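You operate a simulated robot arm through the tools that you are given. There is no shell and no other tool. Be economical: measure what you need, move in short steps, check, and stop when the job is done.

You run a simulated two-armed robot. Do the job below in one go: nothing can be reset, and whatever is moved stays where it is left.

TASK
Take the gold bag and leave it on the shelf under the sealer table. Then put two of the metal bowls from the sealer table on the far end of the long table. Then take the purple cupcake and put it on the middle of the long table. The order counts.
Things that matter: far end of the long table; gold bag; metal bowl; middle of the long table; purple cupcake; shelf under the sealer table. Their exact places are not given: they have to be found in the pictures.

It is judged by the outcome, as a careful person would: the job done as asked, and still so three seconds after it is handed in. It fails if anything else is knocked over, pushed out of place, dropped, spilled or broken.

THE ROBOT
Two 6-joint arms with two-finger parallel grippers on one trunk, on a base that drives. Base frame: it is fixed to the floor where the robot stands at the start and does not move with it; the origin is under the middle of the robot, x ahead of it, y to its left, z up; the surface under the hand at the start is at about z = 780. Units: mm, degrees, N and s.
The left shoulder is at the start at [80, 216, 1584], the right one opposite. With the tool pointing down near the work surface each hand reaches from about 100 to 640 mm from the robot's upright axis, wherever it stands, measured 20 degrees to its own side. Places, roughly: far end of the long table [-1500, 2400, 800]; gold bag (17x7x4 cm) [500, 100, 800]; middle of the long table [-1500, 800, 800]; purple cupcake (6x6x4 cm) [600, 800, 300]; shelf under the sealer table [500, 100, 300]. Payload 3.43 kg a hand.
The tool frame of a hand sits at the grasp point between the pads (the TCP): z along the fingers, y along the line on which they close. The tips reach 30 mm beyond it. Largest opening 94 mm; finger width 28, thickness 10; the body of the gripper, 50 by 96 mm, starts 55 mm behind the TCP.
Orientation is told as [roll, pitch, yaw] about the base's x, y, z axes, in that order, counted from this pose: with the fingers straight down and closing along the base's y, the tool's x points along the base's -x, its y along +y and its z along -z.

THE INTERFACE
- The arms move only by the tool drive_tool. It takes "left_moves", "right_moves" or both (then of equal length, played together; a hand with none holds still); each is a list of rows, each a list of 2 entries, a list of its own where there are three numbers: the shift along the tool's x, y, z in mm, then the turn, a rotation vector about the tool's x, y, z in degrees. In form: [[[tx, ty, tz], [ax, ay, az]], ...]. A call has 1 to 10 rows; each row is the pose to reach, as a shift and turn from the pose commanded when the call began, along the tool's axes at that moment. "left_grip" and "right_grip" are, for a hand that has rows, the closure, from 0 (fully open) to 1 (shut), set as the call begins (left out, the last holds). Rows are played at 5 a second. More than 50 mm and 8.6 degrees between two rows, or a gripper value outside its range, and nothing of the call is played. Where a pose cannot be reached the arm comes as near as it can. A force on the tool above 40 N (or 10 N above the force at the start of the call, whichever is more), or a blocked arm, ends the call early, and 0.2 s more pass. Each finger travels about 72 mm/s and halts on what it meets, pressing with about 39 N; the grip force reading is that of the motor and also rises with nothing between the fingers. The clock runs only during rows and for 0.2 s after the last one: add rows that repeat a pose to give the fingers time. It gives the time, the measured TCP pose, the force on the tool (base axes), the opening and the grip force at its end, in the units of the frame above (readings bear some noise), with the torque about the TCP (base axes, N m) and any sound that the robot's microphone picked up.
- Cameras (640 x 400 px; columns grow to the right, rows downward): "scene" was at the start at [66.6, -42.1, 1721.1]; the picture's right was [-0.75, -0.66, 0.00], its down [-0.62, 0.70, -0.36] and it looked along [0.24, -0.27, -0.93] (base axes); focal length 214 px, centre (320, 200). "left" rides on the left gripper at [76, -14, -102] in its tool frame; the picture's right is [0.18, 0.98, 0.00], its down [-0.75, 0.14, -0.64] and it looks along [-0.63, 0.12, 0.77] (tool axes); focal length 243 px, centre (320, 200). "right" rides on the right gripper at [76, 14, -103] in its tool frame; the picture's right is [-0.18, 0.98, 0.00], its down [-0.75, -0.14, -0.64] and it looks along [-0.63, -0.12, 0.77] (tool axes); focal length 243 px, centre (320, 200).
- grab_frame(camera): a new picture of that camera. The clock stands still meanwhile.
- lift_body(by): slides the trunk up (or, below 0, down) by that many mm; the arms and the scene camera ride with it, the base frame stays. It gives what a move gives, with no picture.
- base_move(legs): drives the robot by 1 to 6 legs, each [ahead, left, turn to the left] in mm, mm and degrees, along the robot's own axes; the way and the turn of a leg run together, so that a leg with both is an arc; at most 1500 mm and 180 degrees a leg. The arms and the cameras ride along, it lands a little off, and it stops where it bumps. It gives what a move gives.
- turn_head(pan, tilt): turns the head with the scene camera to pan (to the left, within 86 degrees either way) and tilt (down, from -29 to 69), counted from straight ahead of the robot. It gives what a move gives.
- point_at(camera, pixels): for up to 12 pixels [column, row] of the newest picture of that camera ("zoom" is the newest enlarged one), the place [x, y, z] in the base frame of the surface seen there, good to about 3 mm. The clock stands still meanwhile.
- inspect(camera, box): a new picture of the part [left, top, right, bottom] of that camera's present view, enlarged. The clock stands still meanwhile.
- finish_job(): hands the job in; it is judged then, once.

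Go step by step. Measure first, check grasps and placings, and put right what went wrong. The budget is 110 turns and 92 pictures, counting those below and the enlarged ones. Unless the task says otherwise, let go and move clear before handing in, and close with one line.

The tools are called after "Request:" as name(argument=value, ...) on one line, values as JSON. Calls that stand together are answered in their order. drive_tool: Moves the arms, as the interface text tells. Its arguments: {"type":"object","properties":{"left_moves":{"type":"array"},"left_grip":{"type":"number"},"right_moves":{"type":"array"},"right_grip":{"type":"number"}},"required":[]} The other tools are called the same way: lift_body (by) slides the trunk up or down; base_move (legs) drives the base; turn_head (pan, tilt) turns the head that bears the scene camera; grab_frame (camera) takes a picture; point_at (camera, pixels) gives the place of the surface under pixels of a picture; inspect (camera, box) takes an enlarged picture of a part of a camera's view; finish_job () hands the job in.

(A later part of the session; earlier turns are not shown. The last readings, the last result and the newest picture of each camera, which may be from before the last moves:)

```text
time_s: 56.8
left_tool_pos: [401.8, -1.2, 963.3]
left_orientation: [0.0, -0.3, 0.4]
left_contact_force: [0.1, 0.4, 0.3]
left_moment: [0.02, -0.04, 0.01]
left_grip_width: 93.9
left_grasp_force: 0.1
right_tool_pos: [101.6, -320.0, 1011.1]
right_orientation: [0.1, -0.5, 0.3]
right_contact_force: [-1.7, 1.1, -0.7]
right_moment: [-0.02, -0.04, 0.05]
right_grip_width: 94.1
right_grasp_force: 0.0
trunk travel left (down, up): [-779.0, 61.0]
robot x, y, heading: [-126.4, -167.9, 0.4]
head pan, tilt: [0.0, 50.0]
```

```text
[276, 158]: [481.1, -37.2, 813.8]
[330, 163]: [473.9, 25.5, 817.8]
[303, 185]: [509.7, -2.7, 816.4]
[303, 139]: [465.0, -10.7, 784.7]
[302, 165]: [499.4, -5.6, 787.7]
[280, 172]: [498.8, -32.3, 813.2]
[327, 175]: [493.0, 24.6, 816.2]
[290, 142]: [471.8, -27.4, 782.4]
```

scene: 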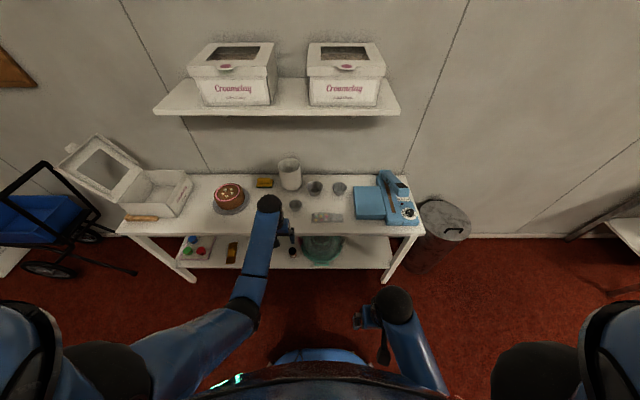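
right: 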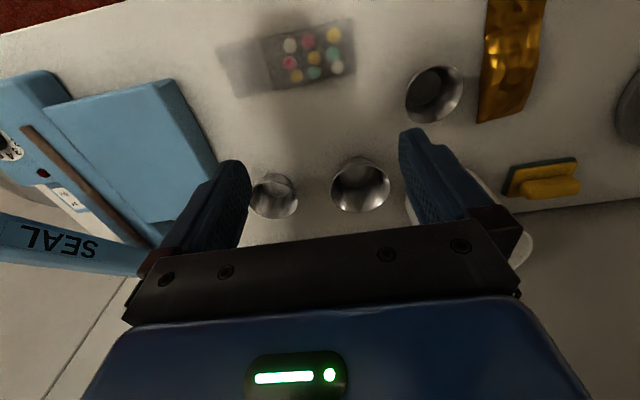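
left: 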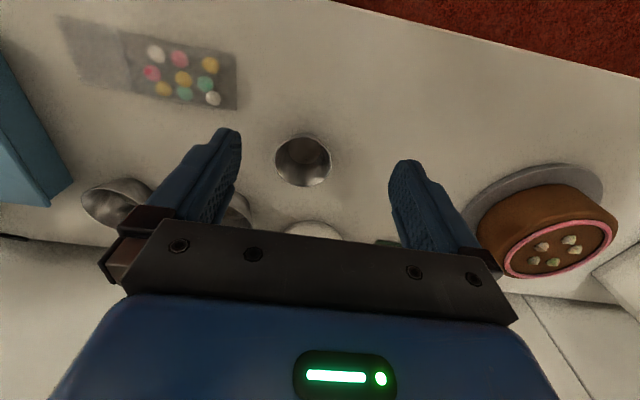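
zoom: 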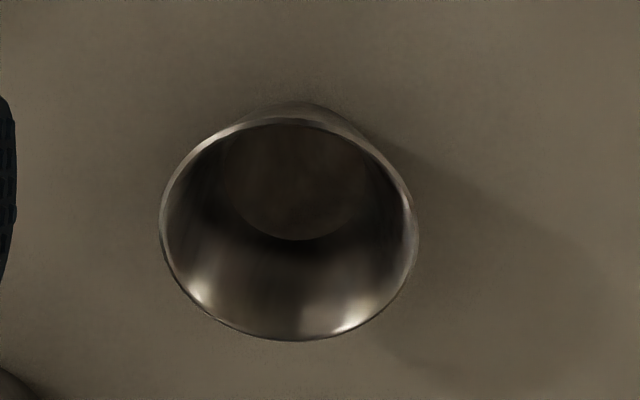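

Bowl A: centre (478,−5), rim z 817, ~65 mm wide. Moving over it and down to z≈814, then grip.

Request:
drive_tool(left_moves=[[[-38, -2, 0], [0, 0, 0]], [[-76, -4, 0], [0, 0, 0]], [[-76, -4, 40], [0, 0, 0]], [[-76, -4, 80], [0, 0, 0]], [[-76, -4, 110], [0, 0, 0]]])

Request:
grab_frame(camera="left")

```text
time_s: 58.0
left_tool_pos: [482.4, -6.8, 851.8]
left_orientation: [-0.1, 0.0, 0.4]
left_contact_force: [-0.6, 0.6, -0.4]
left_moment: [0.02, -0.01, -0.01]
left_grip_width: 94.0
left_grasp_force: 0.1
right_tool_pos: [106.0, -320.2, 1010.1]
right_orientation: [0.1, -0.2, 0.2]
right_contact_force: [-0.4, -0.3, 0.4]
right_moment: [0.01, -0.02, 0.01]
right_grip_width: 93.6
right_grasp_force: 0.0
trunk travel left (down, up): [-779.0, 61.0]
robot x, y, heading: [-125.3, -165.7, 0.3]
head pan, tilt: [0.0, 50.0]
```

```text
65 pictures are left
```

left: 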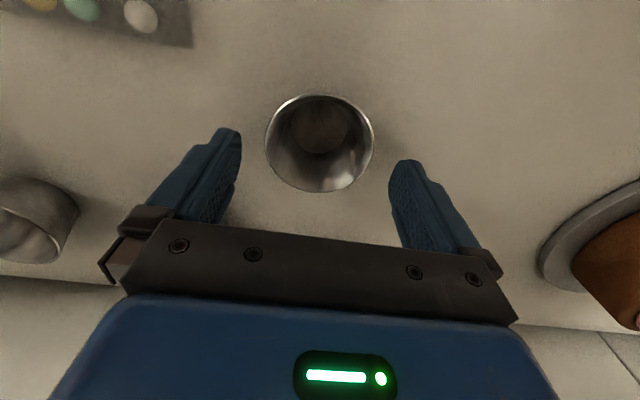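

Centred between the fingers; lower 38 mm and close.

Request:
drive_tool(left_moves=[[[4, 1, 20], [0, 0, 0]], [[4, 1, 38], [0, 0, 0]], [[4, 1, 38], [0, 0, 0]]])

Request:
drive_tool(left_moves=[[[0, 0, 0], [0, 0, 0]], [[0, 0, 0], [0, 0, 0]], [[0, 0, 0], [0, 0, 0]], [[0, 0, 0], [0, 0, 0]]], left_grip=1)

Request:
grab_frame(camera="left")

```text
time_s: 58.8
left_tool_pos: [478.5, -6.5, 814.9]
left_orientation: [0.0, 0.1, 0.4]
left_contact_force: [0.7, 0.5, -1.6]
left_moment: [0.01, 0.0, -0.01]
left_grip_width: 93.8
left_grasp_force: 0.1
right_tool_pos: [105.0, -321.4, 1009.4]
right_orientation: [0.1, -0.4, 0.3]
right_contact_force: [-0.1, 0.3, 0.1]
right_moment: [-0.02, -0.02, 0.03]
right_grip_width: 93.6
right_grasp_force: 0.0
trunk travel left (down, up): [-779.0, 61.0]
robot x, y, heading: [-129.6, -166.1, 0.3]
head pan, tilt: [0.0, 50.0]
```

```text
time_s: 59.8
left_tool_pos: [477.3, -5.4, 815.1]
left_orientation: [-0.1, 0.0, 0.3]
left_contact_force: [0.3, 1.1, 2.2]
left_moment: [-0.01, -0.04, 0.02]
left_grip_width: 67.9
left_grasp_force: 39.2
right_tool_pos: [104.9, -320.7, 1010.4]
right_orientation: [0.1, -0.4, 0.3]
right_contact_force: [0.3, -0.2, -0.9]
right_moment: [-0.06, 0.02, 0.02]
right_grip_width: 94.2
right_grasp_force: 0.0
trunk travel left (down, up): [-779.0, 61.0]
robot x, y, heading: [-127.5, -160.6, 0.2]
head pan, tilt: [0.0, 50.0]
```

```text
64 pictures are left
```

left: 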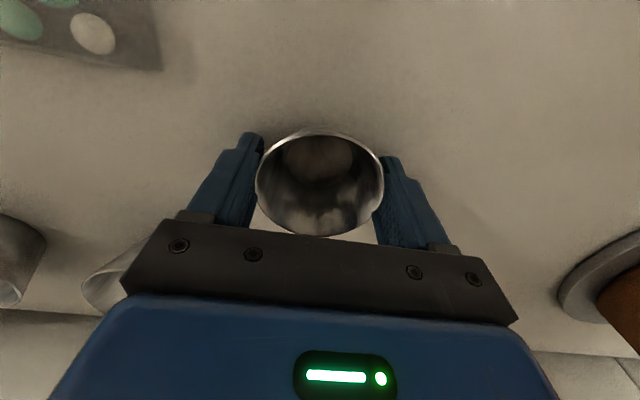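

Bowl A gripped (68 mm). Lifting and retracting it, while extending the right hand forward a bit for bowl C.

Request:
drive_tool(left_moves=[[[0, 0, -30], [0, 0, 0]], [[0, 0, -70], [0, 0, 0]], [[0, 0, -110], [0, 0, 0]], [[30, 0, -145], [0, 0, 0]], [[65, 0, -165], [0, 0, 0]], [[105, 0, -170], [0, 0, 0]], [[145, 0, -170], [0, 0, 0]], [[145, 0, -170], [0, 0, 0]]])

Request:
grab_frame(camera="left")

Request:
grab_frame(camera="right")

```text
time_s: 61.6
left_tool_pos: [331.6, -5.5, 983.4]
left_orientation: [-0.1, 0.1, 0.5]
left_contact_force: [-1.4, -0.7, -1.1]
left_moment: [0.01, 0.02, -0.02]
left_grip_width: 67.9
left_grasp_force: 38.6
right_tool_pos: [105.0, -320.1, 1010.4]
right_orientation: [0.1, -0.2, 0.2]
right_contact_force: [0.5, 0.5, -0.3]
right_moment: [0.0, 0.0, 0.05]
right_grip_width: 94.0
right_grasp_force: 0.0
trunk travel left (down, up): [-779.0, 61.0]
robot x, y, heading: [-128.5, -166.8, 0.3]
head pan, tilt: [0.0, 50.0]
```

```text
63 pictures are left
```

left: 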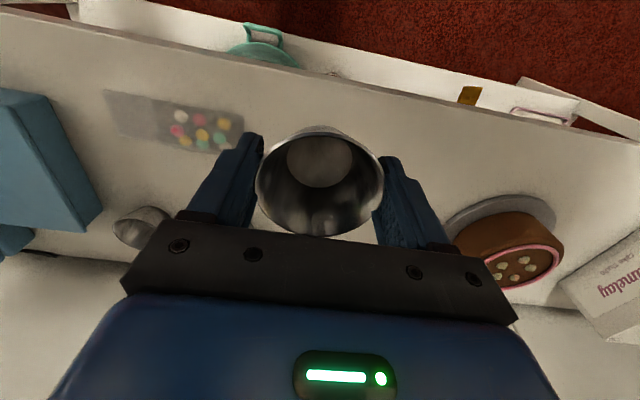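

```text
62 pictures are left
```

right: 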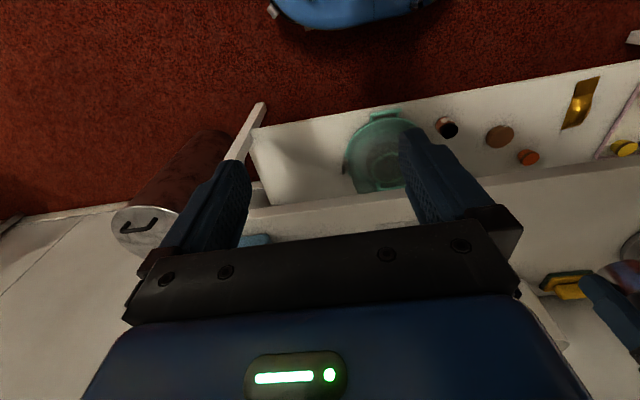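

Bowl A is secure. Extending the right hand forward, then driving so it's just before bowl C.

Request:
drive_tool(right_moves=[[[-45, 0, 0], [0, 0, 0]], [[-90, 0, 0], [0, 0, 0]], [[-135, 0, 0], [0, 0, 0]], [[-180, 0, 0], [0, 0, 0]], [[-225, 0, 0], [0, 0, 0]], [[-265, 0, 0], [0, 0, 0]], [[-300, 0, 0], [0, 0, 0]], [[-300, 0, 0], [0, 0, 0]]])

Request:
base_move(legs=[[125, 62, 0]])

Request:
grab_frame(camera="right")

Request:
grab_frame(camera="scene")

```text
time_s: 63.4
left_tool_pos: [332.2, -5.6, 984.1]
left_orientation: [0.0, 0.0, 0.4]
left_contact_force: [-0.6, 0.8, -0.9]
left_moment: [-0.01, 0.0, 0.01]
left_grip_width: 68.1
left_grasp_force: 39.5
right_tool_pos: [404.6, -317.7, 1013.5]
right_orientation: [0.0, -0.3, 0.4]
right_contact_force: [0.0, 0.5, 0.4]
right_moment: [-0.03, -0.05, -0.02]
right_grip_width: 93.9
right_grasp_force: 0.0
right hand out of reach, approached as far as the arm can: row 1, 2, 3, 4, 5, 6
trunk travel left (down, up): [-779.0, 61.0]
robot x, y, heading: [-126.4, -167.6, 0.1]
head pan, tilt: [0.0, 50.0]
```

```text
time_s: 64.8
left_tool_pos: [454.6, 57.4, 984.4]
left_orientation: [0.2, -0.2, 0.3]
left_contact_force: [0.7, -0.5, 0.3]
left_moment: [-0.01, -0.02, -0.03]
left_grip_width: 67.8
left_grasp_force: 39.1
right_tool_pos: [526.9, -255.6, 1014.7]
right_orientation: [0.3, -0.5, 0.3]
right_contact_force: [-0.5, -0.1, -0.3]
right_moment: [0.0, -0.04, 0.01]
right_grip_width: 94.0
right_grasp_force: 0.1
trunk travel left (down, up): [-779.0, 61.0]
robot x, y, heading: [-3.0, -102.5, 0.1]
head pan, tilt: [0.0, 50.0]
```

```text
61 pictures are left
```

right: 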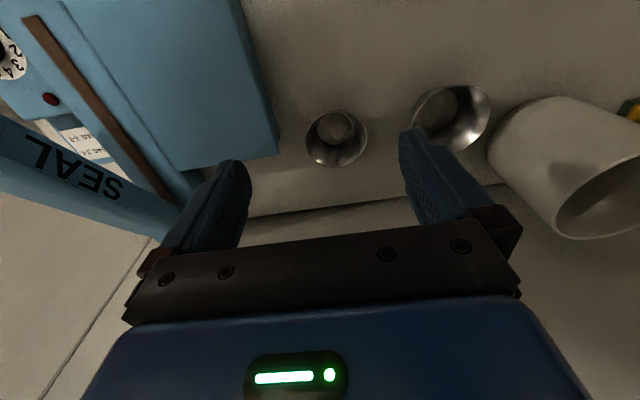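

```text
60 pictures are left
```

scene: 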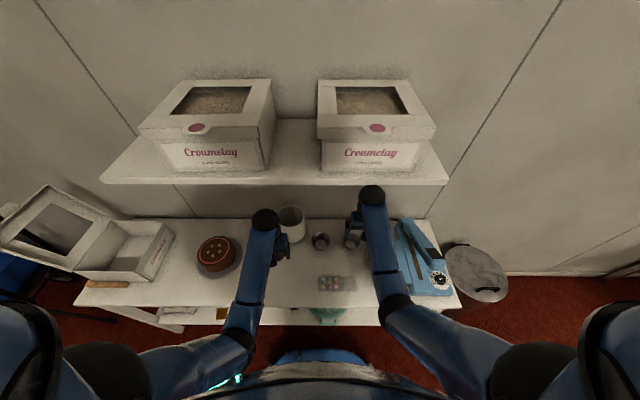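

Request:
point_at(camera="right", pixels=[[307, 139], [366, 139], [336, 165], [336, 112], [415, 105], [488, 125], [275, 120], [250, 210], [277, 152], [336, 195], [235, 5]])

Request:
point_at(camera="scene", pixels=[[280, 183], [370, 183], [440, 183], [373, 192], [371, 230]])

```text
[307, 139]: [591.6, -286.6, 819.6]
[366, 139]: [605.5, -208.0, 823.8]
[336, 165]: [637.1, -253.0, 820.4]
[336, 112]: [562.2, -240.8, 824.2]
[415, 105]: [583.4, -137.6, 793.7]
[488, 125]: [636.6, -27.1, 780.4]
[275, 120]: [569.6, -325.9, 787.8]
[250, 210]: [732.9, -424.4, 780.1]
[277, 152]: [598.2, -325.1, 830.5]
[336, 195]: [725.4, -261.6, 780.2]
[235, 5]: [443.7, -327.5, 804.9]
```

```text
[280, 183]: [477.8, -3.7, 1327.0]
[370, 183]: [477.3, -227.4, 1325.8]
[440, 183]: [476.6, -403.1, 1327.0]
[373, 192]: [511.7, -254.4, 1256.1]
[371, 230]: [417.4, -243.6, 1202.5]
```

Bowl C: centre (599,−247), ~78 mm wide, rim z 822; sealer edge at y −325 leaves ~20 mm. Approach to z≈865 and check.

Request:
drive_tool(right_moves=[[[-36, 4, 0], [0, 0, 0]], [[-73, 8, 0], [0, 0, 0]], [[-73, 8, 40], [0, 0, 0]], [[-73, 8, 80], [0, 0, 0]], [[-73, 8, 115], [0, 0, 0]], [[-73, 8, 145], [0, 0, 0]], [[-73, 8, 145], [0, 0, 0]]])

Request:
grab_frame(camera="right")

```text
time_s: 66.4
left_tool_pos: [457.2, 56.9, 984.2]
left_orientation: [0.0, 0.2, 0.4]
left_contact_force: [0.4, -0.6, -0.8]
left_moment: [0.01, -0.01, 0.03]
left_grip_width: 67.8
left_grasp_force: 38.7
right_tool_pos: [602.3, -248.5, 866.9]
right_orientation: [0.1, -0.3, 0.3]
right_contact_force: [-0.8, 0.4, 0.2]
right_moment: [-0.02, 0.02, 0.02]
right_grip_width: 93.9
right_grasp_force: 0.1
trunk travel left (down, up): [-779.0, 61.0]
robot x, y, heading: [-5.0, -103.5, 0.5]
head pan, tilt: [0.0, 50.0]
```

```text
59 pictures are left
```

right: 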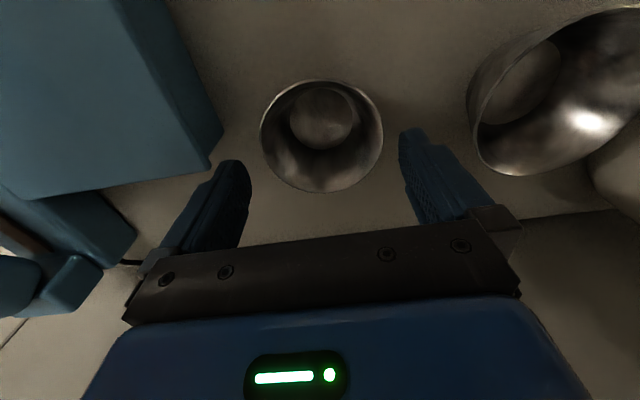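

Request:
point_at(camera="right", pixels=[[262, 132], [382, 137], [323, 190], [320, 82], [235, 190], [418, 160], [222, 120]])

```text
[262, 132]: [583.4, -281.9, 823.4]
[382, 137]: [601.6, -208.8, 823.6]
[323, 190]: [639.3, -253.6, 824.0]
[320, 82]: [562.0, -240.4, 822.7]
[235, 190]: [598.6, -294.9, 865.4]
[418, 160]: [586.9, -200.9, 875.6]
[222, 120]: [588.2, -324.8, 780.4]
```

Centre (600.6,−246.5). Shift 2 mm, lower to z≈818 and close.

Request:
drive_tool(right_moves=[[[1, 2, 25], [0, 0, 0]], [[1, 2, 49], [0, 0, 0]], [[1, 2, 49], [0, 0, 0]]])

Request:
drive_tool(right_moves=[[[0, 0, 0], [0, 0, 0]], [[0, 0, 0], [0, 0, 0]], [[0, 0, 0], [0, 0, 0]], [[0, 0, 0], [0, 0, 0]]], right_grip=1)

Request:
drive_tool(right_moves=[[[0, 0, -30], [0, 0, 0]], [[0, 0, -65], [0, 0, 0]], [[0, 0, -100], [0, 0, 0]], [[0, 0, -140], [0, 0, 0]], [[0, 0, -140], [0, 0, 0]]])

Request:
grab_frame(camera="right")

```text
time_s: 67.2
left_tool_pos: [456.1, 56.2, 982.8]
left_orientation: [0.0, 0.1, 0.4]
left_contact_force: [0.7, -0.4, -1.6]
left_moment: [-0.01, 0.0, -0.01]
left_grip_width: 68.0
left_grasp_force: 39.3
right_tool_pos: [601.3, -244.7, 818.4]
right_orientation: [0.1, -0.3, 0.3]
right_contact_force: [0.0, 0.3, 0.1]
right_moment: [0.0, 0.04, 0.03]
right_grip_width: 94.0
right_grasp_force: 0.0
trunk travel left (down, up): [-779.0, 61.0]
robot x, y, heading: [-4.7, -103.7, 0.6]
head pan, tilt: [0.0, 50.0]
```

```text
time_s: 68.2
left_tool_pos: [457.5, 57.2, 983.1]
left_orientation: [0.0, 0.1, 0.4]
left_contact_force: [0.2, 0.4, -0.6]
left_moment: [-0.04, -0.01, -0.01]
left_grip_width: 67.6
left_grasp_force: 38.7
right_tool_pos: [599.2, -244.6, 819.0]
right_orientation: [0.2, -0.4, 0.4]
right_contact_force: [-0.5, -0.5, 0.8]
right_moment: [0.0, -0.03, 0.01]
right_grip_width: 79.7
right_grasp_force: 38.9
trunk travel left (down, up): [-779.0, 61.0]
robot x, y, heading: [-1.1, -104.9, 0.0]
head pan, tilt: [0.0, 50.0]
```

```text
time_s: 69.4
left_tool_pos: [456.4, 56.5, 983.2]
left_orientation: [0.0, 0.1, 0.5]
left_contact_force: [0.2, -0.4, -0.2]
left_moment: [0.0, -0.03, -0.02]
left_grip_width: 67.7
left_grasp_force: 39.2
right_tool_pos: [600.5, -244.2, 961.4]
right_orientation: [0.1, -0.3, 0.3]
right_contact_force: [-0.2, 0.3, -0.8]
right_moment: [-0.03, 0.01, 0.03]
right_grip_width: 79.4
right_grasp_force: 39.0
trunk travel left (down, up): [-779.0, 61.0]
robot x, y, heading: [-1.3, -105.9, 0.6]
head pan, tilt: [0.0, 50.0]
```

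```text
58 pictures are left
```

right: 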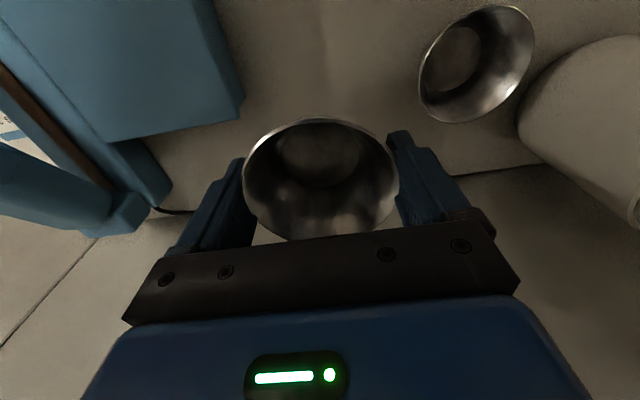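

Both bowls held (68 and 79 mm). Retracting the right hand, backing off 280 mm and turning left to look at the long table.

Request:
drive_tool(right_moves=[[[40, 0, 0], [0, 0, 0]], [[80, 0, 0], [0, 0, 0]], [[120, 0, 0], [0, 0, 0]], [[160, 0, 0], [0, 0, 0]], [[190, 0, 0], [0, 0, 0]], [[190, 0, 0], [0, 0, 0]]])

Request:
base_move(legs=[[-270, 0, 0], [0, 0, 90]])

Request:
turn_head(pan=20, tilt=35)

Request:
grab_frame(camera="scene")

Request:
turn_head(pan=75, tilt=35)

Request:
grab_frame(camera="scene")

```text
time_s: 70.8
left_tool_pos: [457.3, 56.9, 982.9]
left_orientation: [0.1, 0.1, 0.4]
left_contact_force: [0.6, 0.4, -0.9]
left_moment: [0.03, -0.01, -0.02]
left_grip_width: 67.7
left_grasp_force: 38.7
right_tool_pos: [413.4, -245.7, 959.3]
right_orientation: [0.1, -0.3, 0.5]
right_contact_force: [1.1, 0.7, -0.6]
right_moment: [-0.02, 0.02, -0.01]
right_grip_width: 79.5
right_grasp_force: 39.3
trunk travel left (down, up): [-779.0, 61.0]
robot x, y, heading: [0.3, -103.3, 0.3]
head pan, tilt: [0.0, 50.0]
```

```text
time_s: 76.5
left_tool_pos: [-434.2, 353.3, 983.8]
left_orientation: [0.0, 0.1, 90.8]
left_contact_force: [0.6, 0.2, -1.3]
left_moment: [0.0, -0.02, 0.03]
left_grip_width: 67.8
left_grasp_force: 39.1
right_tool_pos: [-130.8, 311.4, 958.2]
right_orientation: [0.1, -0.2, 90.7]
right_contact_force: [0.3, 0.2, -0.9]
right_moment: [-0.01, 0.02, -0.02]
right_grip_width: 79.5
right_grasp_force: 38.9
trunk travel left (down, up): [-779.0, 61.0]
robot x, y, heading: [-271.6, -105.6, 91.0]
head pan, tilt: [0.0, 50.0]
```

```text
time_s: 77.3
left_tool_pos: [-434.2, 353.3, 983.3]
left_orientation: [0.0, 0.0, 90.9]
left_contact_force: [0.5, 0.0, -0.6]
left_moment: [-0.02, 0.01, 0.01]
left_grip_width: 67.8
left_grasp_force: 39.3
right_tool_pos: [-131.4, 311.1, 957.5]
right_orientation: [0.1, -0.4, 90.8]
right_contact_force: [0.4, -0.4, -1.1]
right_moment: [0.0, 0.01, 0.05]
right_grip_width: 79.7
right_grasp_force: 38.7
trunk travel left (down, up): [-779.0, 61.0]
robot x, y, heading: [-270.4, -102.9, 90.8]
head pan, tilt: [20.0, 35.0]
```

```text
57 pictures are left
```

scene: 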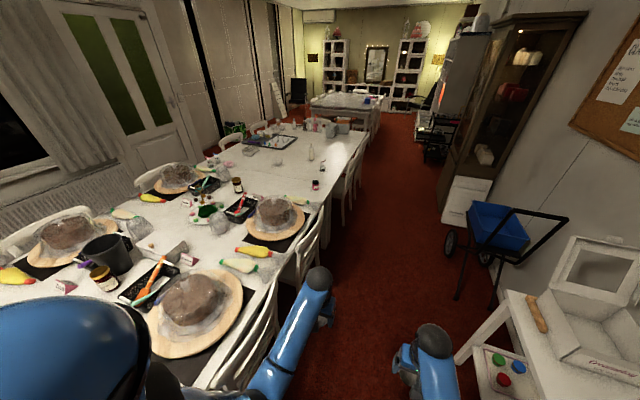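

```text
time_s: 78.6
left_tool_pos: [-434.9, 353.6, 984.1]
left_orientation: [0.0, 0.1, 90.7]
left_contact_force: [-0.4, 0.7, -0.3]
left_moment: [-0.01, -0.06, -0.01]
left_grip_width: 68.1
left_grasp_force: 39.1
right_tool_pos: [-131.0, 311.0, 958.2]
right_orientation: [0.0, -0.3, 90.8]
right_contact_force: [0.4, 1.0, -1.2]
right_moment: [-0.01, -0.02, 0.0]
right_grip_width: 79.5
right_grasp_force: 39.1
trunk travel left (down, up): [-779.0, 61.0]
robot x, y, heading: [-273.5, -106.1, 90.9]
head pan, tilt: [75.0, 35.0]
```

```text
56 pictures are left
```

scene: 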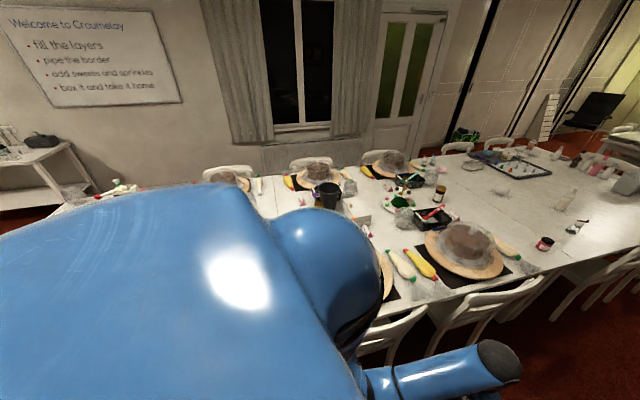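

The long table stretches along y with chairs on its near side. I'll zoom on its far part and measure.

Request:
turn_head(pan=25, tilt=25)

Request:
inspect(camera="scene", box=[200, 80, 440, 230])

Request:
grab_frame(camera="scene")

```text
time_s: 79.8
left_tool_pos: [-434.6, 353.6, 982.6]
left_orientation: [0.1, 0.1, 90.7]
left_contact_force: [0.7, 0.8, 0.0]
left_moment: [0.0, 0.01, -0.03]
left_grip_width: 67.6
left_grasp_force: 39.6
right_tool_pos: [-132.1, 312.2, 959.8]
right_orientation: [0.1, -0.3, 90.6]
right_contact_force: [-0.5, -0.3, 0.0]
right_moment: [0.0, 0.02, -0.02]
right_grip_width: 79.5
right_grasp_force: 39.0
trunk travel left (down, up): [-779.0, 61.0]
robot x, y, heading: [-272.4, -103.4, 91.2]
head pan, tilt: [25.0, 25.0]
```

```text
2.67 times, centred on (320, 155) of scene
```

zoom: 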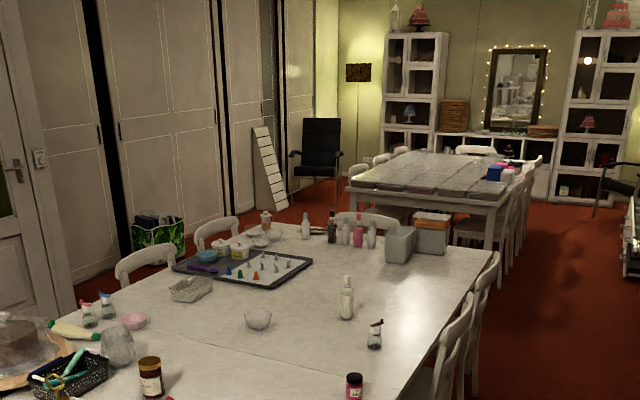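

```text
54 pictures are left
```

scene: 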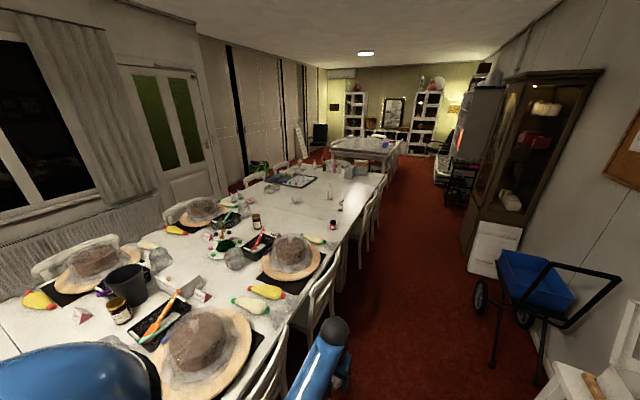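

Request:
point_at(camera="zoom", pixels=[[495, 252], [415, 395], [398, 260], [430, 245], [347, 300], [375, 335], [355, 390], [257, 320], [400, 320], [430, 290], [478, 290], [435, 345]])

Request:
point_at(camera="scene", pixels=[[290, 330], [265, 365], [335, 285], [320, 300], [325, 240], [300, 200], [310, 215], [365, 210], [290, 250], [368, 225], [240, 310], [510, 300]])

```text
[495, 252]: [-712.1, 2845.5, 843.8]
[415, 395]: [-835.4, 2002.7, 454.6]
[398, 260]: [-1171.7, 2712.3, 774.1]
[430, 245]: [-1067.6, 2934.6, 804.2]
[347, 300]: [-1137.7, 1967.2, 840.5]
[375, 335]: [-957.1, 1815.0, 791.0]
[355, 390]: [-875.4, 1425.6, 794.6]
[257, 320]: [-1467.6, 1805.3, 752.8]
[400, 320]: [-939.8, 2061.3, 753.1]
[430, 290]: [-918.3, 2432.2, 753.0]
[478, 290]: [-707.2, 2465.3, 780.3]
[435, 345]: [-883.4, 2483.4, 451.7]
```

```text
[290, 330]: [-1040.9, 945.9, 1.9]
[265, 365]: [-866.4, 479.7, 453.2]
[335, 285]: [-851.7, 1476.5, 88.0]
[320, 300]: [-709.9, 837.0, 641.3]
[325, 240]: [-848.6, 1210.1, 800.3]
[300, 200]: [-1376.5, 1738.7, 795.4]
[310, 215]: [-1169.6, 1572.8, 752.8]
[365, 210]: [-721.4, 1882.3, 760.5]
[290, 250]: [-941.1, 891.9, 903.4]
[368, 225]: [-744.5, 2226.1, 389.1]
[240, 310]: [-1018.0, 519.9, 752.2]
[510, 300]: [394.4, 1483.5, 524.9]
```

Table top is z≈753, near edge x≈−860, chair backs around x −710 up to z≈845. Checking the corridor on the right before driving.

Request:
point_at(camera="scene", pixels=[[480, 297], [492, 385], [498, 255], [470, 265], [472, 240], [460, 205], [443, 180], [340, 275], [378, 190], [385, 180], [372, 180], [398, 150]])

Request:
turn_head(pan=-30, tilt=45)

Request:
grab_frame(camera="scene")

```text
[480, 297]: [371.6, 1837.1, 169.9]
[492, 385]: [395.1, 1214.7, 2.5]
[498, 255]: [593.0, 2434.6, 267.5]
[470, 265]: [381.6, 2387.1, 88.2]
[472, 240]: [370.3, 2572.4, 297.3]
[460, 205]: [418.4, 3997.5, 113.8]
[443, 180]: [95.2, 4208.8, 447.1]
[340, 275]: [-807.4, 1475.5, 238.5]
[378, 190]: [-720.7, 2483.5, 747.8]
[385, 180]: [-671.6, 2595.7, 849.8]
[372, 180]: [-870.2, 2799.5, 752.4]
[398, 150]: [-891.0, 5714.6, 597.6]
```

```text
time_s: 81.0
left_tool_pos: [-433.5, 353.1, 983.2]
left_orientation: [0.0, 0.0, 90.9]
left_contact_force: [0.4, -0.4, -0.4]
left_moment: [0.0, 0.0, 0.01]
left_grip_width: 67.7
left_grasp_force: 39.7
right_tool_pos: [-131.9, 311.3, 957.3]
right_orientation: [0.2, -0.3, 90.7]
right_contact_force: [0.8, -0.6, -0.8]
right_moment: [0.03, 0.02, 0.02]
right_grip_width: 79.8
right_grasp_force: 38.7
trunk travel left (down, up): [-779.0, 61.0]
robot x, y, heading: [-270.1, -105.2, 90.9]
head pan, tilt: [-30.0, 45.0]
```

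```text
53 pictures are left
```

scene: 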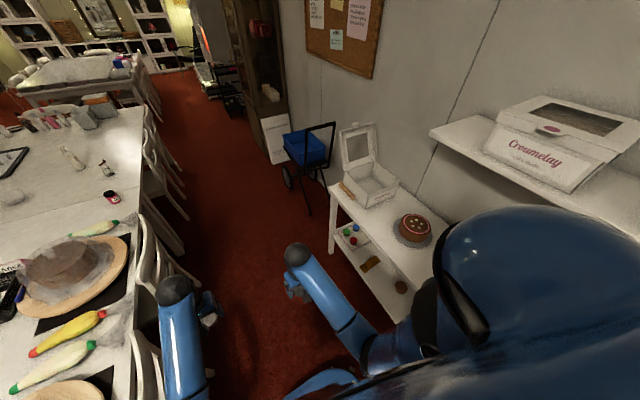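

Corridor is clear between chairs (x −710) and trolley (x +371). Driving along its middle to y≈2450.

Request:
base_move(legs=[[0, -70, -1], [1300, 0, 0], [1250, 0, 0]])

Request:
turn_head(pan=60, tilt=40)

Request:
grab_frame(camera="scene")

```text
time_s: 94.2
left_tool_pos: [-362.9, 2942.9, 983.6]
left_orientation: [-0.1, 0.0, 89.9]
left_contact_force: [0.4, -0.3, -0.5]
left_moment: [0.0, -0.01, 0.02]
left_grip_width: 67.7
left_grasp_force: 38.7
right_tool_pos: [-61.3, 2894.9, 959.6]
right_orientation: [0.1, -0.3, 89.9]
right_contact_force: [0.1, -0.5, -1.5]
right_moment: [0.01, 0.0, -0.03]
right_grip_width: 79.5
right_grasp_force: 38.5
trunk travel left (down, up): [-779.0, 61.0]
robot x, y, heading: [-203.8, 2482.1, 90.0]
head pan, tilt: [-30.0, 45.0]
```

```text
time_s: 95.9
left_tool_pos: [-362.7, 2943.2, 982.7]
left_orientation: [0.0, 0.1, 90.0]
left_contact_force: [0.5, 0.1, -1.2]
left_moment: [-0.01, 0.04, -0.01]
left_grip_width: 67.5
left_grasp_force: 38.9
right_tool_pos: [-59.4, 2896.3, 957.6]
right_orientation: [0.1, -0.3, 90.0]
right_contact_force: [-0.2, 0.5, -0.6]
right_moment: [0.02, -0.01, 0.0]
right_grip_width: 79.4
right_grasp_force: 39.2
trunk travel left (down, up): [-779.0, 61.0]
robot x, y, heading: [-203.6, 2482.7, 90.2]
head pan, tilt: [60.0, 40.0]
```

```text
52 pictures are left
```

scene: 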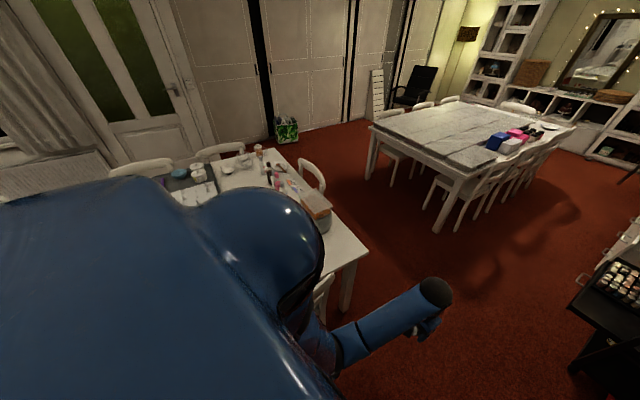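

The table's far end corner is at (368,250). Measuring, then turning to face the table.

Request:
point_at(camera="scene", pixels=[[367, 250], [330, 265], [335, 235], [305, 180], [318, 215], [270, 150], [322, 290], [325, 195], [345, 310], [440, 225]])

Request:
base_move(legs=[[0, 0, 90]])

Request:
turn_head(pan=0, tilt=50)

Request:
grab_frame(camera="scene")

```text
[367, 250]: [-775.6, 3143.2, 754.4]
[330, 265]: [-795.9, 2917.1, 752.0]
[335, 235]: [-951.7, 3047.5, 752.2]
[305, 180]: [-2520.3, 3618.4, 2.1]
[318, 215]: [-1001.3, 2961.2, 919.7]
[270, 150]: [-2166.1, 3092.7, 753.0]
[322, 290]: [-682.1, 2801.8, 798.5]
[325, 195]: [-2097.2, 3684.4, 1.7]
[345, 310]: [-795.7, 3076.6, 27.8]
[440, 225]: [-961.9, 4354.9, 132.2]
```

```text
time_s: 100.1
left_tool_pos: [-667.1, 2324.4, 983.8]
left_orientation: [0.1, 0.1, -180.1]
left_contact_force: [-0.3, 0.2, -0.9]
left_moment: [0.01, -0.01, 0.01]
left_grip_width: 67.8
left_grasp_force: 38.8
right_tool_pos: [-620.4, 2626.9, 957.6]
right_orientation: [0.1, -0.4, 179.9]
right_contact_force: [0.2, 0.0, -1.1]
right_moment: [0.02, -0.01, 0.0]
right_grip_width: 79.5
right_grasp_force: 39.2
trunk travel left (down, up): [-779.0, 61.0]
robot x, y, heading: [-205.1, 2478.8, -180.0]
head pan, tilt: [60.0, 40.0]
```

```text
time_s: 101.4
left_tool_pos: [-667.2, 2323.9, 983.5]
left_orientation: [0.1, 0.1, -180.1]
left_contact_force: [0.4, 0.0, 0.5]
left_moment: [-0.03, 0.0, 0.02]
left_grip_width: 67.6
left_grasp_force: 38.5
right_tool_pos: [-619.0, 2627.7, 958.1]
right_orientation: [0.1, -0.3, 180.0]
right_contact_force: [0.3, -0.3, -0.6]
right_moment: [-0.01, 0.01, 0.01]
right_grip_width: 79.4
right_grasp_force: 39.2
trunk travel left (down, up): [-779.0, 61.0]
robot x, y, heading: [-207.5, 2479.9, -179.9]
head pan, tilt: [0.0, 50.0]
```

```text
51 pictures are left
```

scene: 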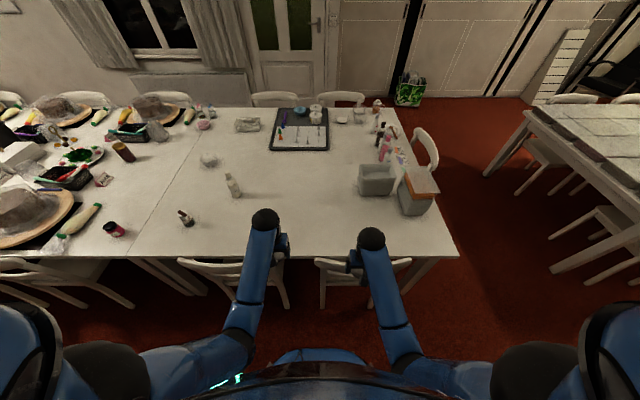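

Free tabletop lies between the bottle (233,185) and the grey box (377,180). Measuring spots, edge and chairs.

Request:
point_at(camera="scene", pixels=[[310, 250], [440, 255], [300, 200], [340, 200], [330, 170], [378, 192], [405, 210], [233, 195], [215, 262], [360, 262], [160, 190], [405, 262]])

```text
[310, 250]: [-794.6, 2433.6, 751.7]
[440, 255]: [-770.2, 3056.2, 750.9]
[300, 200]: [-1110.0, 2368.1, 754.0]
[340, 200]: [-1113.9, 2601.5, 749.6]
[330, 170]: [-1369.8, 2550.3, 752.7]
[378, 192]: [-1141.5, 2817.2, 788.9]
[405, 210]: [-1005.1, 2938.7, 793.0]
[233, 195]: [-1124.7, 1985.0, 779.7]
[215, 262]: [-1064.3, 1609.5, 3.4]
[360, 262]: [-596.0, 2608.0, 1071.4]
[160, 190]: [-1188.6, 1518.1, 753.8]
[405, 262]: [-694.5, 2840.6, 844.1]
```

Clear spots at about (−930,2420) and (−930,2720). Driving closer by 115 mm and 95 mm sideways (+y), staying clear of the chairs.

Request:
base_move(legs=[[115, -95, 0]])

Request:
drive_tool(left_moves=[[[-40, 0, 0], [0, 0, 0]], [[-80, 0, 0], [0, 0, 0]], [[-115, 0, 0], [0, 0, 0]], [[-150, 0, 0], [0, 0, 0]], [[-150, 0, 40], [0, 0, 0]], [[-150, 0, 80], [0, 0, 0]]], right_moves=[[[-40, 0, 0], [0, 0, 0]], [[-85, 0, 0], [0, 0, 0]], [[-130, 0, 0], [0, 0, 0]], [[-175, 0, 0], [0, 0, 0]], [[-190, 0, 30], [0, 0, 0]], [[-190, 0, 60], [0, 0, 0]]])

Request:
grab_frame(camera="left")

Request:
grab_frame(camera="right")

```text
time_s: 102.8
left_tool_pos: [-780.8, 2417.8, 983.7]
left_orientation: [-0.1, -0.1, 180.0]
left_contact_force: [0.3, 0.4, -0.7]
left_moment: [0.0, 0.02, 0.06]
left_grip_width: 67.9
left_grasp_force: 38.6
right_tool_pos: [-733.2, 2721.2, 959.0]
right_orientation: [0.0, -0.5, 179.7]
right_contact_force: [0.2, 0.0, -0.5]
right_moment: [-0.03, 0.02, 0.0]
right_grip_width: 79.7
right_grasp_force: 39.1
trunk travel left (down, up): [-779.0, 61.0]
robot x, y, heading: [-317.6, 2577.0, 179.7]
head pan, tilt: [0.0, 50.0]
```

```text
time_s: 104.2
left_tool_pos: [-930.5, 2418.6, 904.1]
left_orientation: [-0.1, -0.1, 179.9]
left_contact_force: [-0.6, 0.4, -0.4]
left_moment: [0.02, 0.01, 0.02]
left_grip_width: 68.1
left_grasp_force: 38.9
right_tool_pos: [-923.9, 2721.3, 902.2]
right_orientation: [0.2, -0.3, 179.9]
right_contact_force: [-0.4, 0.5, -0.8]
right_moment: [-0.01, 0.02, 0.0]
right_grip_width: 79.5
right_grasp_force: 38.9
trunk travel left (down, up): [-779.0, 61.0]
robot x, y, heading: [-319.8, 2575.5, 179.7]
head pan, tilt: [0.0, 50.0]
```

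```text
50 pictures are left
```

left: 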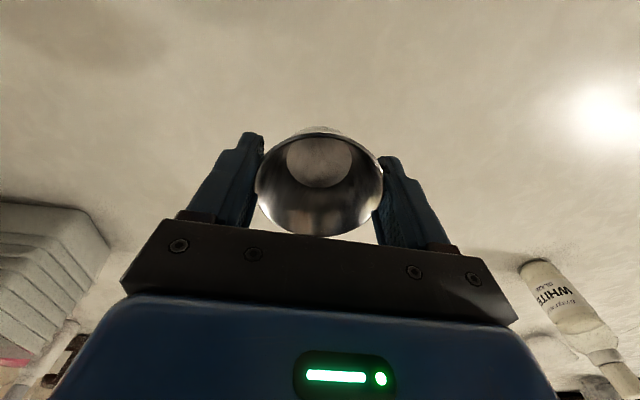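

```text
49 pictures are left
```

right: 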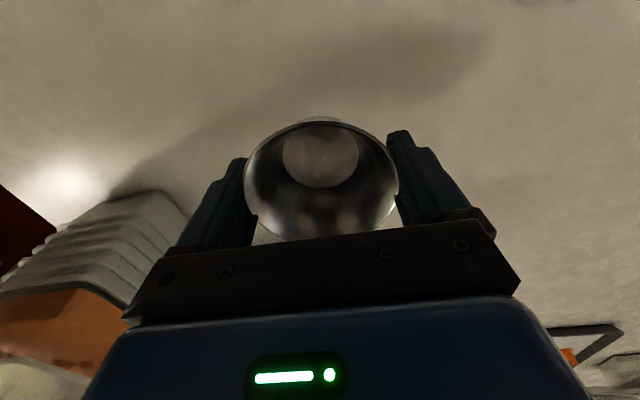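

Both spots are clear. Lowering until just above the table.

Request:
drive_tool(left_moves=[[[0, 0, 40], [0, 0, 0]], [[0, 0, 80], [0, 0, 0]], [[0, 0, 105], [0, 0, 0]], [[0, 0, 110], [0, 0, 0]], [[0, 0, 113], [0, 0, 0]], [[0, 0, 113], [0, 0, 0]]], right_moves=[[[0, 0, 40], [0, 0, 0]], [[0, 0, 75], [0, 0, 0]], [[0, 0, 98], [0, 0, 0]], [[0, 0, 104], [0, 0, 0]], [[0, 0, 107], [0, 0, 0]], [[0, 0, 107], [0, 0, 0]]])

Request:
drive_tool(left_moves=[[[0, 0, 1], [0, 0, 0]], [[0, 0, 2], [0, 0, 0]], [[0, 0, 3], [0, 0, 0]], [[0, 0, 4], [0, 0, 0]]], right_moves=[[[0, 0, 1], [0, 0, 0]], [[0, 0, 2], [0, 0, 0]], [[0, 0, 3], [0, 0, 0]], [[0, 0, 4], [0, 0, 0]]])

```text
time_s: 105.6
left_tool_pos: [-921.7, 2420.3, 802.5]
left_orientation: [0.0, 0.0, 179.9]
left_contact_force: [-0.5, -0.4, -0.6]
left_moment: [-0.01, -0.03, -0.01]
left_grip_width: 67.7
left_grasp_force: 38.8
left hand out of reach, approached as far as the arm can: row 3, 4, 5, 6
right_tool_pos: [-918.7, 2722.8, 802.2]
right_orientation: [0.0, -0.3, 179.9]
right_contact_force: [0.2, 0.2, -1.2]
right_moment: [-0.01, 0.0, 0.0]
right_grip_width: 79.5
right_grasp_force: 38.7
right hand out of reach, approached as far as the arm can: row 3, 4, 5, 6
trunk travel left (down, up): [-779.0, 61.0]
robot x, y, heading: [-322.5, 2575.4, 179.8]
head pan, tilt: [0.0, 50.0]
```

```text
time_s: 106.6
left_tool_pos: [-918.3, 2418.8, 798.4]
left_orientation: [0.0, 0.1, 179.9]
left_contact_force: [0.7, -0.4, -0.7]
left_moment: [-0.03, 0.01, 0.02]
left_grip_width: 67.8
left_grasp_force: 38.9
left hand out of reach, approached as far as the arm can: row 4
right_tool_pos: [-917.3, 2722.6, 799.1]
right_orientation: [0.1, -0.3, 179.7]
right_contact_force: [-0.2, 0.0, -1.3]
right_moment: [0.02, 0.0, 0.01]
right_grip_width: 79.4
right_grasp_force: 38.8
trunk travel left (down, up): [-779.0, 61.0]
robot x, y, heading: [-324.7, 2575.5, 180.1]
head pan, tilt: [0.0, 50.0]
```

At reach limit from this trunk height, so I'll lower by the trunk in small steps.

Request:
lift_body(by=-7)

Request:
drive_tool(left_moves=[[[0, 0, 1], [0, 0, 0]], [[0, 0, 2], [0, 0, 0]], [[0, 0, 3], [0, 0, 0]]])

Request:
inspect(camera="left", box=[220, 100, 420, 250])

```text
time_s: 107.1
left_tool_pos: [-917.6, 2418.9, 792.7]
left_orientation: [0.0, 0.1, 179.9]
left_contact_force: [0.4, 0.0, -0.2]
left_moment: [-0.03, 0.03, 0.03]
left_grip_width: 67.7
left_grasp_force: 38.7
right_tool_pos: [-917.5, 2721.8, 791.0]
right_orientation: [0.1, -0.3, 179.8]
right_contact_force: [0.5, 0.6, -0.8]
right_moment: [0.02, -0.04, -0.01]
right_grip_width: 79.6
right_grasp_force: 38.9
trunk travel left (down, up): [-772.0, 68.0]
robot x, y, heading: [-321.7, 2577.4, 180.0]
head pan, tilt: [0.0, 50.0]
```

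```text
time_s: 107.9
left_tool_pos: [-916.8, 2418.2, 790.7]
left_orientation: [0.1, 0.1, 179.9]
left_contact_force: [0.2, -0.2, -0.9]
left_moment: [0.01, 0.0, -0.04]
left_grip_width: 67.9
left_grasp_force: 38.7
right_tool_pos: [-916.3, 2721.9, 791.6]
right_orientation: [0.1, -0.3, 179.8]
right_contact_force: [0.4, 0.5, -1.3]
right_moment: [0.01, 0.0, 0.0]
right_grip_width: 79.6
right_grasp_force: 39.4
trunk travel left (down, up): [-772.0, 68.0]
robot x, y, heading: [-316.7, 2577.6, 179.7]
head pan, tilt: [0.0, 50.0]
```

```text
2.67 times, centred on (320, 175) of left
```

zoom: 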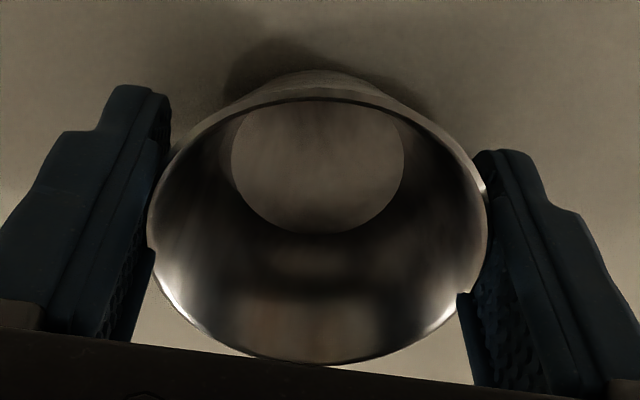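

No contact yet; a further 2 mm at a time.

Request:
lift_body(by=-2)

Request:
lift_body(by=-1.5)

```text
time_s: 108.4
left_tool_pos: [-917.2, 2418.2, 789.1]
left_orientation: [0.0, 0.2, 179.9]
left_contact_force: [0.1, -0.5, -0.8]
left_moment: [-0.03, -0.01, 0.0]
left_grip_width: 67.7
left_grasp_force: 38.8
right_tool_pos: [-915.7, 2723.1, 788.4]
right_orientation: [0.0, -0.2, 179.8]
right_contact_force: [0.1, -0.9, -1.2]
right_moment: [-0.03, -0.01, 0.02]
right_grip_width: 79.6
right_grasp_force: 38.7
trunk travel left (down, up): [-770.0, 70.0]
robot x, y, heading: [-321.1, 2580.4, 180.1]
head pan, tilt: [0.0, 50.0]
```

```text
time_s: 109.0
left_tool_pos: [-917.3, 2419.5, 787.7]
left_orientation: [0.0, 0.0, 179.8]
left_contact_force: [0.1, -0.2, -1.2]
left_moment: [-0.04, 0.0, -0.01]
left_grip_width: 67.9
left_grasp_force: 39.2
right_tool_pos: [-916.6, 2722.8, 789.9]
right_orientation: [0.1, -0.4, 179.8]
right_contact_force: [1.1, 2.0, 8.3]
right_moment: [-0.07, -0.05, 0.03]
right_grip_width: 79.5
right_grasp_force: 39.9
trunk travel left (down, up): [-768.0, 72.0]
robot x, y, heading: [-321.1, 2578.6, 179.7]
head pan, tilt: [0.0, 50.0]
```

The right bowl touches (8 N). Release it; meanwhile lower the left 2–3 mm further.

Request:
drive_tool(right_moves=[[[0, 0, 0], [0, 0, 0]], [[0, 0, 0], [0, 0, 0]], [[0, 0, 0], [0, 0, 0]]], right_grip=0)

Request:
lift_body(by=-2)

```text
time_s: 109.8
left_tool_pos: [-918.5, 2418.3, 788.2]
left_orientation: [0.1, 0.2, 179.9]
left_contact_force: [0.4, 0.3, 0.1]
left_moment: [0.01, 0.01, 0.0]
left_grip_width: 67.7
left_grasp_force: 38.8
right_tool_pos: [-917.2, 2722.0, 787.9]
right_orientation: [0.1, -0.2, 179.8]
right_contact_force: [0.6, 0.0, -0.4]
right_moment: [-0.01, -0.02, -0.01]
right_grip_width: 93.9
right_grasp_force: 0.1
trunk travel left (down, up): [-768.0, 72.0]
robot x, y, heading: [-317.6, 2577.2, 179.8]
head pan, tilt: [0.0, 50.0]
```

```text
time_s: 110.3
left_tool_pos: [-917.2, 2418.6, 786.9]
left_orientation: [0.1, 0.0, 179.9]
left_contact_force: [2.3, -1.3, 4.7]
left_moment: [0.05, 0.06, 0.03]
left_grip_width: 67.7
left_grasp_force: 39.4
right_tool_pos: [-913.9, 2722.6, 786.1]
right_orientation: [0.1, -0.2, 179.8]
right_contact_force: [-0.1, 0.0, 0.1]
right_moment: [0.01, -0.02, 0.01]
right_grip_width: 93.9
right_grasp_force: 0.1
trunk travel left (down, up): [-766.0, 74.0]
robot x, y, heading: [-320.7, 2576.7, 180.1]
head pan, tilt: [0.0, 50.0]
```

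Left bowl now touches too (5 N). Open and rise straight up with the trunk.

Request:
drive_tool(left_moves=[[[0, 0, 0], [0, 0, 0]], [[0, 0, 0], [0, 0, 0]], [[0, 0, 0], [0, 0, 0]]], left_grip=0)

Request:
lift_body(by=72)

Request:
drive_tool(left_moves=[[[0, 0, -45], [0, 0, 0]], [[0, 0, -90], [0, 0, 0]], [[30, 0, -125], [0, 0, 0]], [[75, 0, -130], [0, 0, 0]], [[120, 0, -130], [0, 0, 0]], [[165, 0, -130], [0, 0, 0]]], right_moves=[[[0, 0, -45], [0, 0, 0]], [[0, 0, -90], [0, 0, 0]], [[30, 0, -125], [0, 0, 0]], [[75, 0, -130], [0, 0, 0]], [[120, 0, -130], [0, 0, 0]], [[165, 0, -130], [0, 0, 0]]])

Request:
grab_frame(camera="scene")

```text
time_s: 111.1
left_tool_pos: [-918.2, 2418.4, 784.1]
left_orientation: [0.0, 0.1, 180.0]
left_contact_force: [-0.6, 0.1, 0.6]
left_moment: [-0.01, 0.0, 0.0]
left_grip_width: 94.1
left_grasp_force: 0.0
right_tool_pos: [-917.7, 2722.7, 785.5]
right_orientation: [0.1, -0.3, 179.8]
right_contact_force: [-0.4, -0.2, -1.3]
right_moment: [0.01, 0.02, 0.03]
right_grip_width: 94.1
right_grasp_force: 0.0
trunk travel left (down, up): [-766.0, 74.0]
robot x, y, heading: [-319.4, 2574.7, 180.2]
head pan, tilt: [0.0, 50.0]
```

```text
time_s: 112.2
left_tool_pos: [-917.8, 2419.2, 858.1]
left_orientation: [0.0, 0.0, 179.8]
left_contact_force: [0.7, 0.4, -0.3]
left_moment: [-0.03, 0.0, 0.0]
left_grip_width: 93.8
left_grasp_force: 0.0
right_tool_pos: [-916.1, 2723.0, 856.9]
right_orientation: [0.2, -0.2, 179.8]
right_contact_force: [0.1, 0.0, 0.5]
right_moment: [0.0, 0.03, -0.02]
right_grip_width: 93.8
right_grasp_force: 0.0
trunk travel left (down, up): [-838.0, 2.0]
robot x, y, heading: [-319.6, 2573.8, 179.8]
head pan, tilt: [0.0, 50.0]
```

```text
time_s: 113.6
left_tool_pos: [-930.8, 2437.2, 884.1]
left_orientation: [0.2, 0.0, 179.8]
left_contact_force: [0.6, -0.6, 0.3]
left_moment: [0.0, 0.01, 0.04]
left_grip_width: 93.8
left_grasp_force: 0.1
left hand out of reach, approached as far as the arm can: row 1, 2, 3, 4, 5, 6
right_tool_pos: [-749.3, 2723.3, 987.5]
right_orientation: [0.1, -0.3, 179.9]
right_contact_force: [-0.5, -1.0, -0.6]
right_moment: [-0.03, 0.01, 0.0]
right_grip_width: 94.2
right_grasp_force: 0.0
trunk travel left (down, up): [-838.0, 2.0]
robot x, y, heading: [-320.8, 2576.9, 179.8]
head pan, tilt: [0.0, 50.0]
```

```text
47 pictures are left
```

scene: 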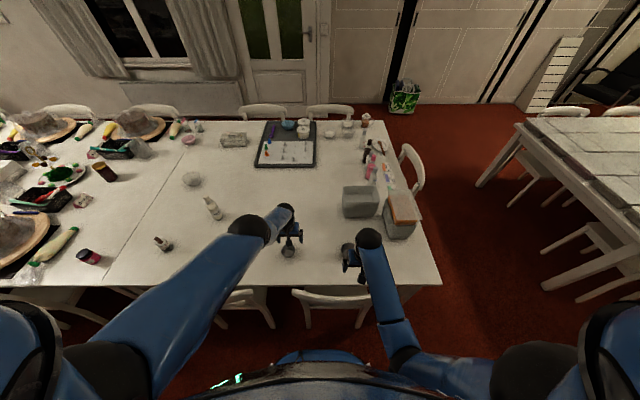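

The left arm came out differently bent but both bowls stand. Try raising it in small steps then retract.

Request:
drive_tool(left_moves=[[[0, 0, -15], [0, 0, 0]], [[0, 0, -30], [0, 0, 0]], [[0, 0, -45], [0, 0, 0]]])

Request:
grab_frame(camera="left")

```text
time_s: 114.4
left_tool_pos: [-955.3, 2439.5, 914.1]
left_orientation: [0.1, 0.2, 179.9]
left_contact_force: [-0.4, 0.5, -0.4]
left_moment: [-0.01, 0.03, -0.01]
left_grip_width: 94.1
left_grasp_force: 0.1
left hand out of reach, approached as far as the arm can: row 1, 2, 3
right_tool_pos: [-754.2, 2723.9, 984.8]
right_orientation: [0.1, -0.2, 179.8]
right_contact_force: [0.6, 0.3, -0.5]
right_moment: [-0.01, -0.02, 0.02]
right_grip_width: 94.2
right_grasp_force: 0.1
trunk travel left (down, up): [-838.0, 2.0]
robot x, y, heading: [-320.3, 2578.7, 180.0]
head pan, tilt: [0.0, 50.0]
```

```text
46 pictures are left
```

left: 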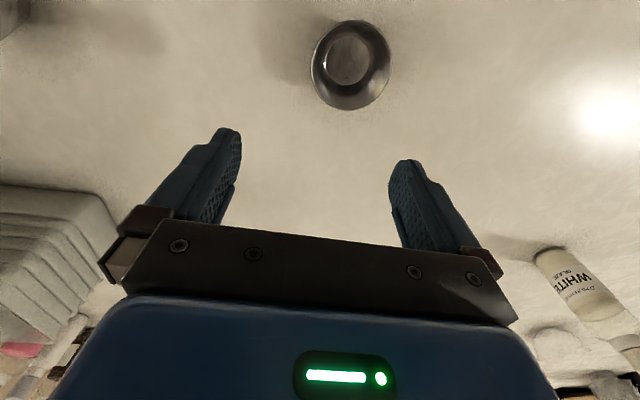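

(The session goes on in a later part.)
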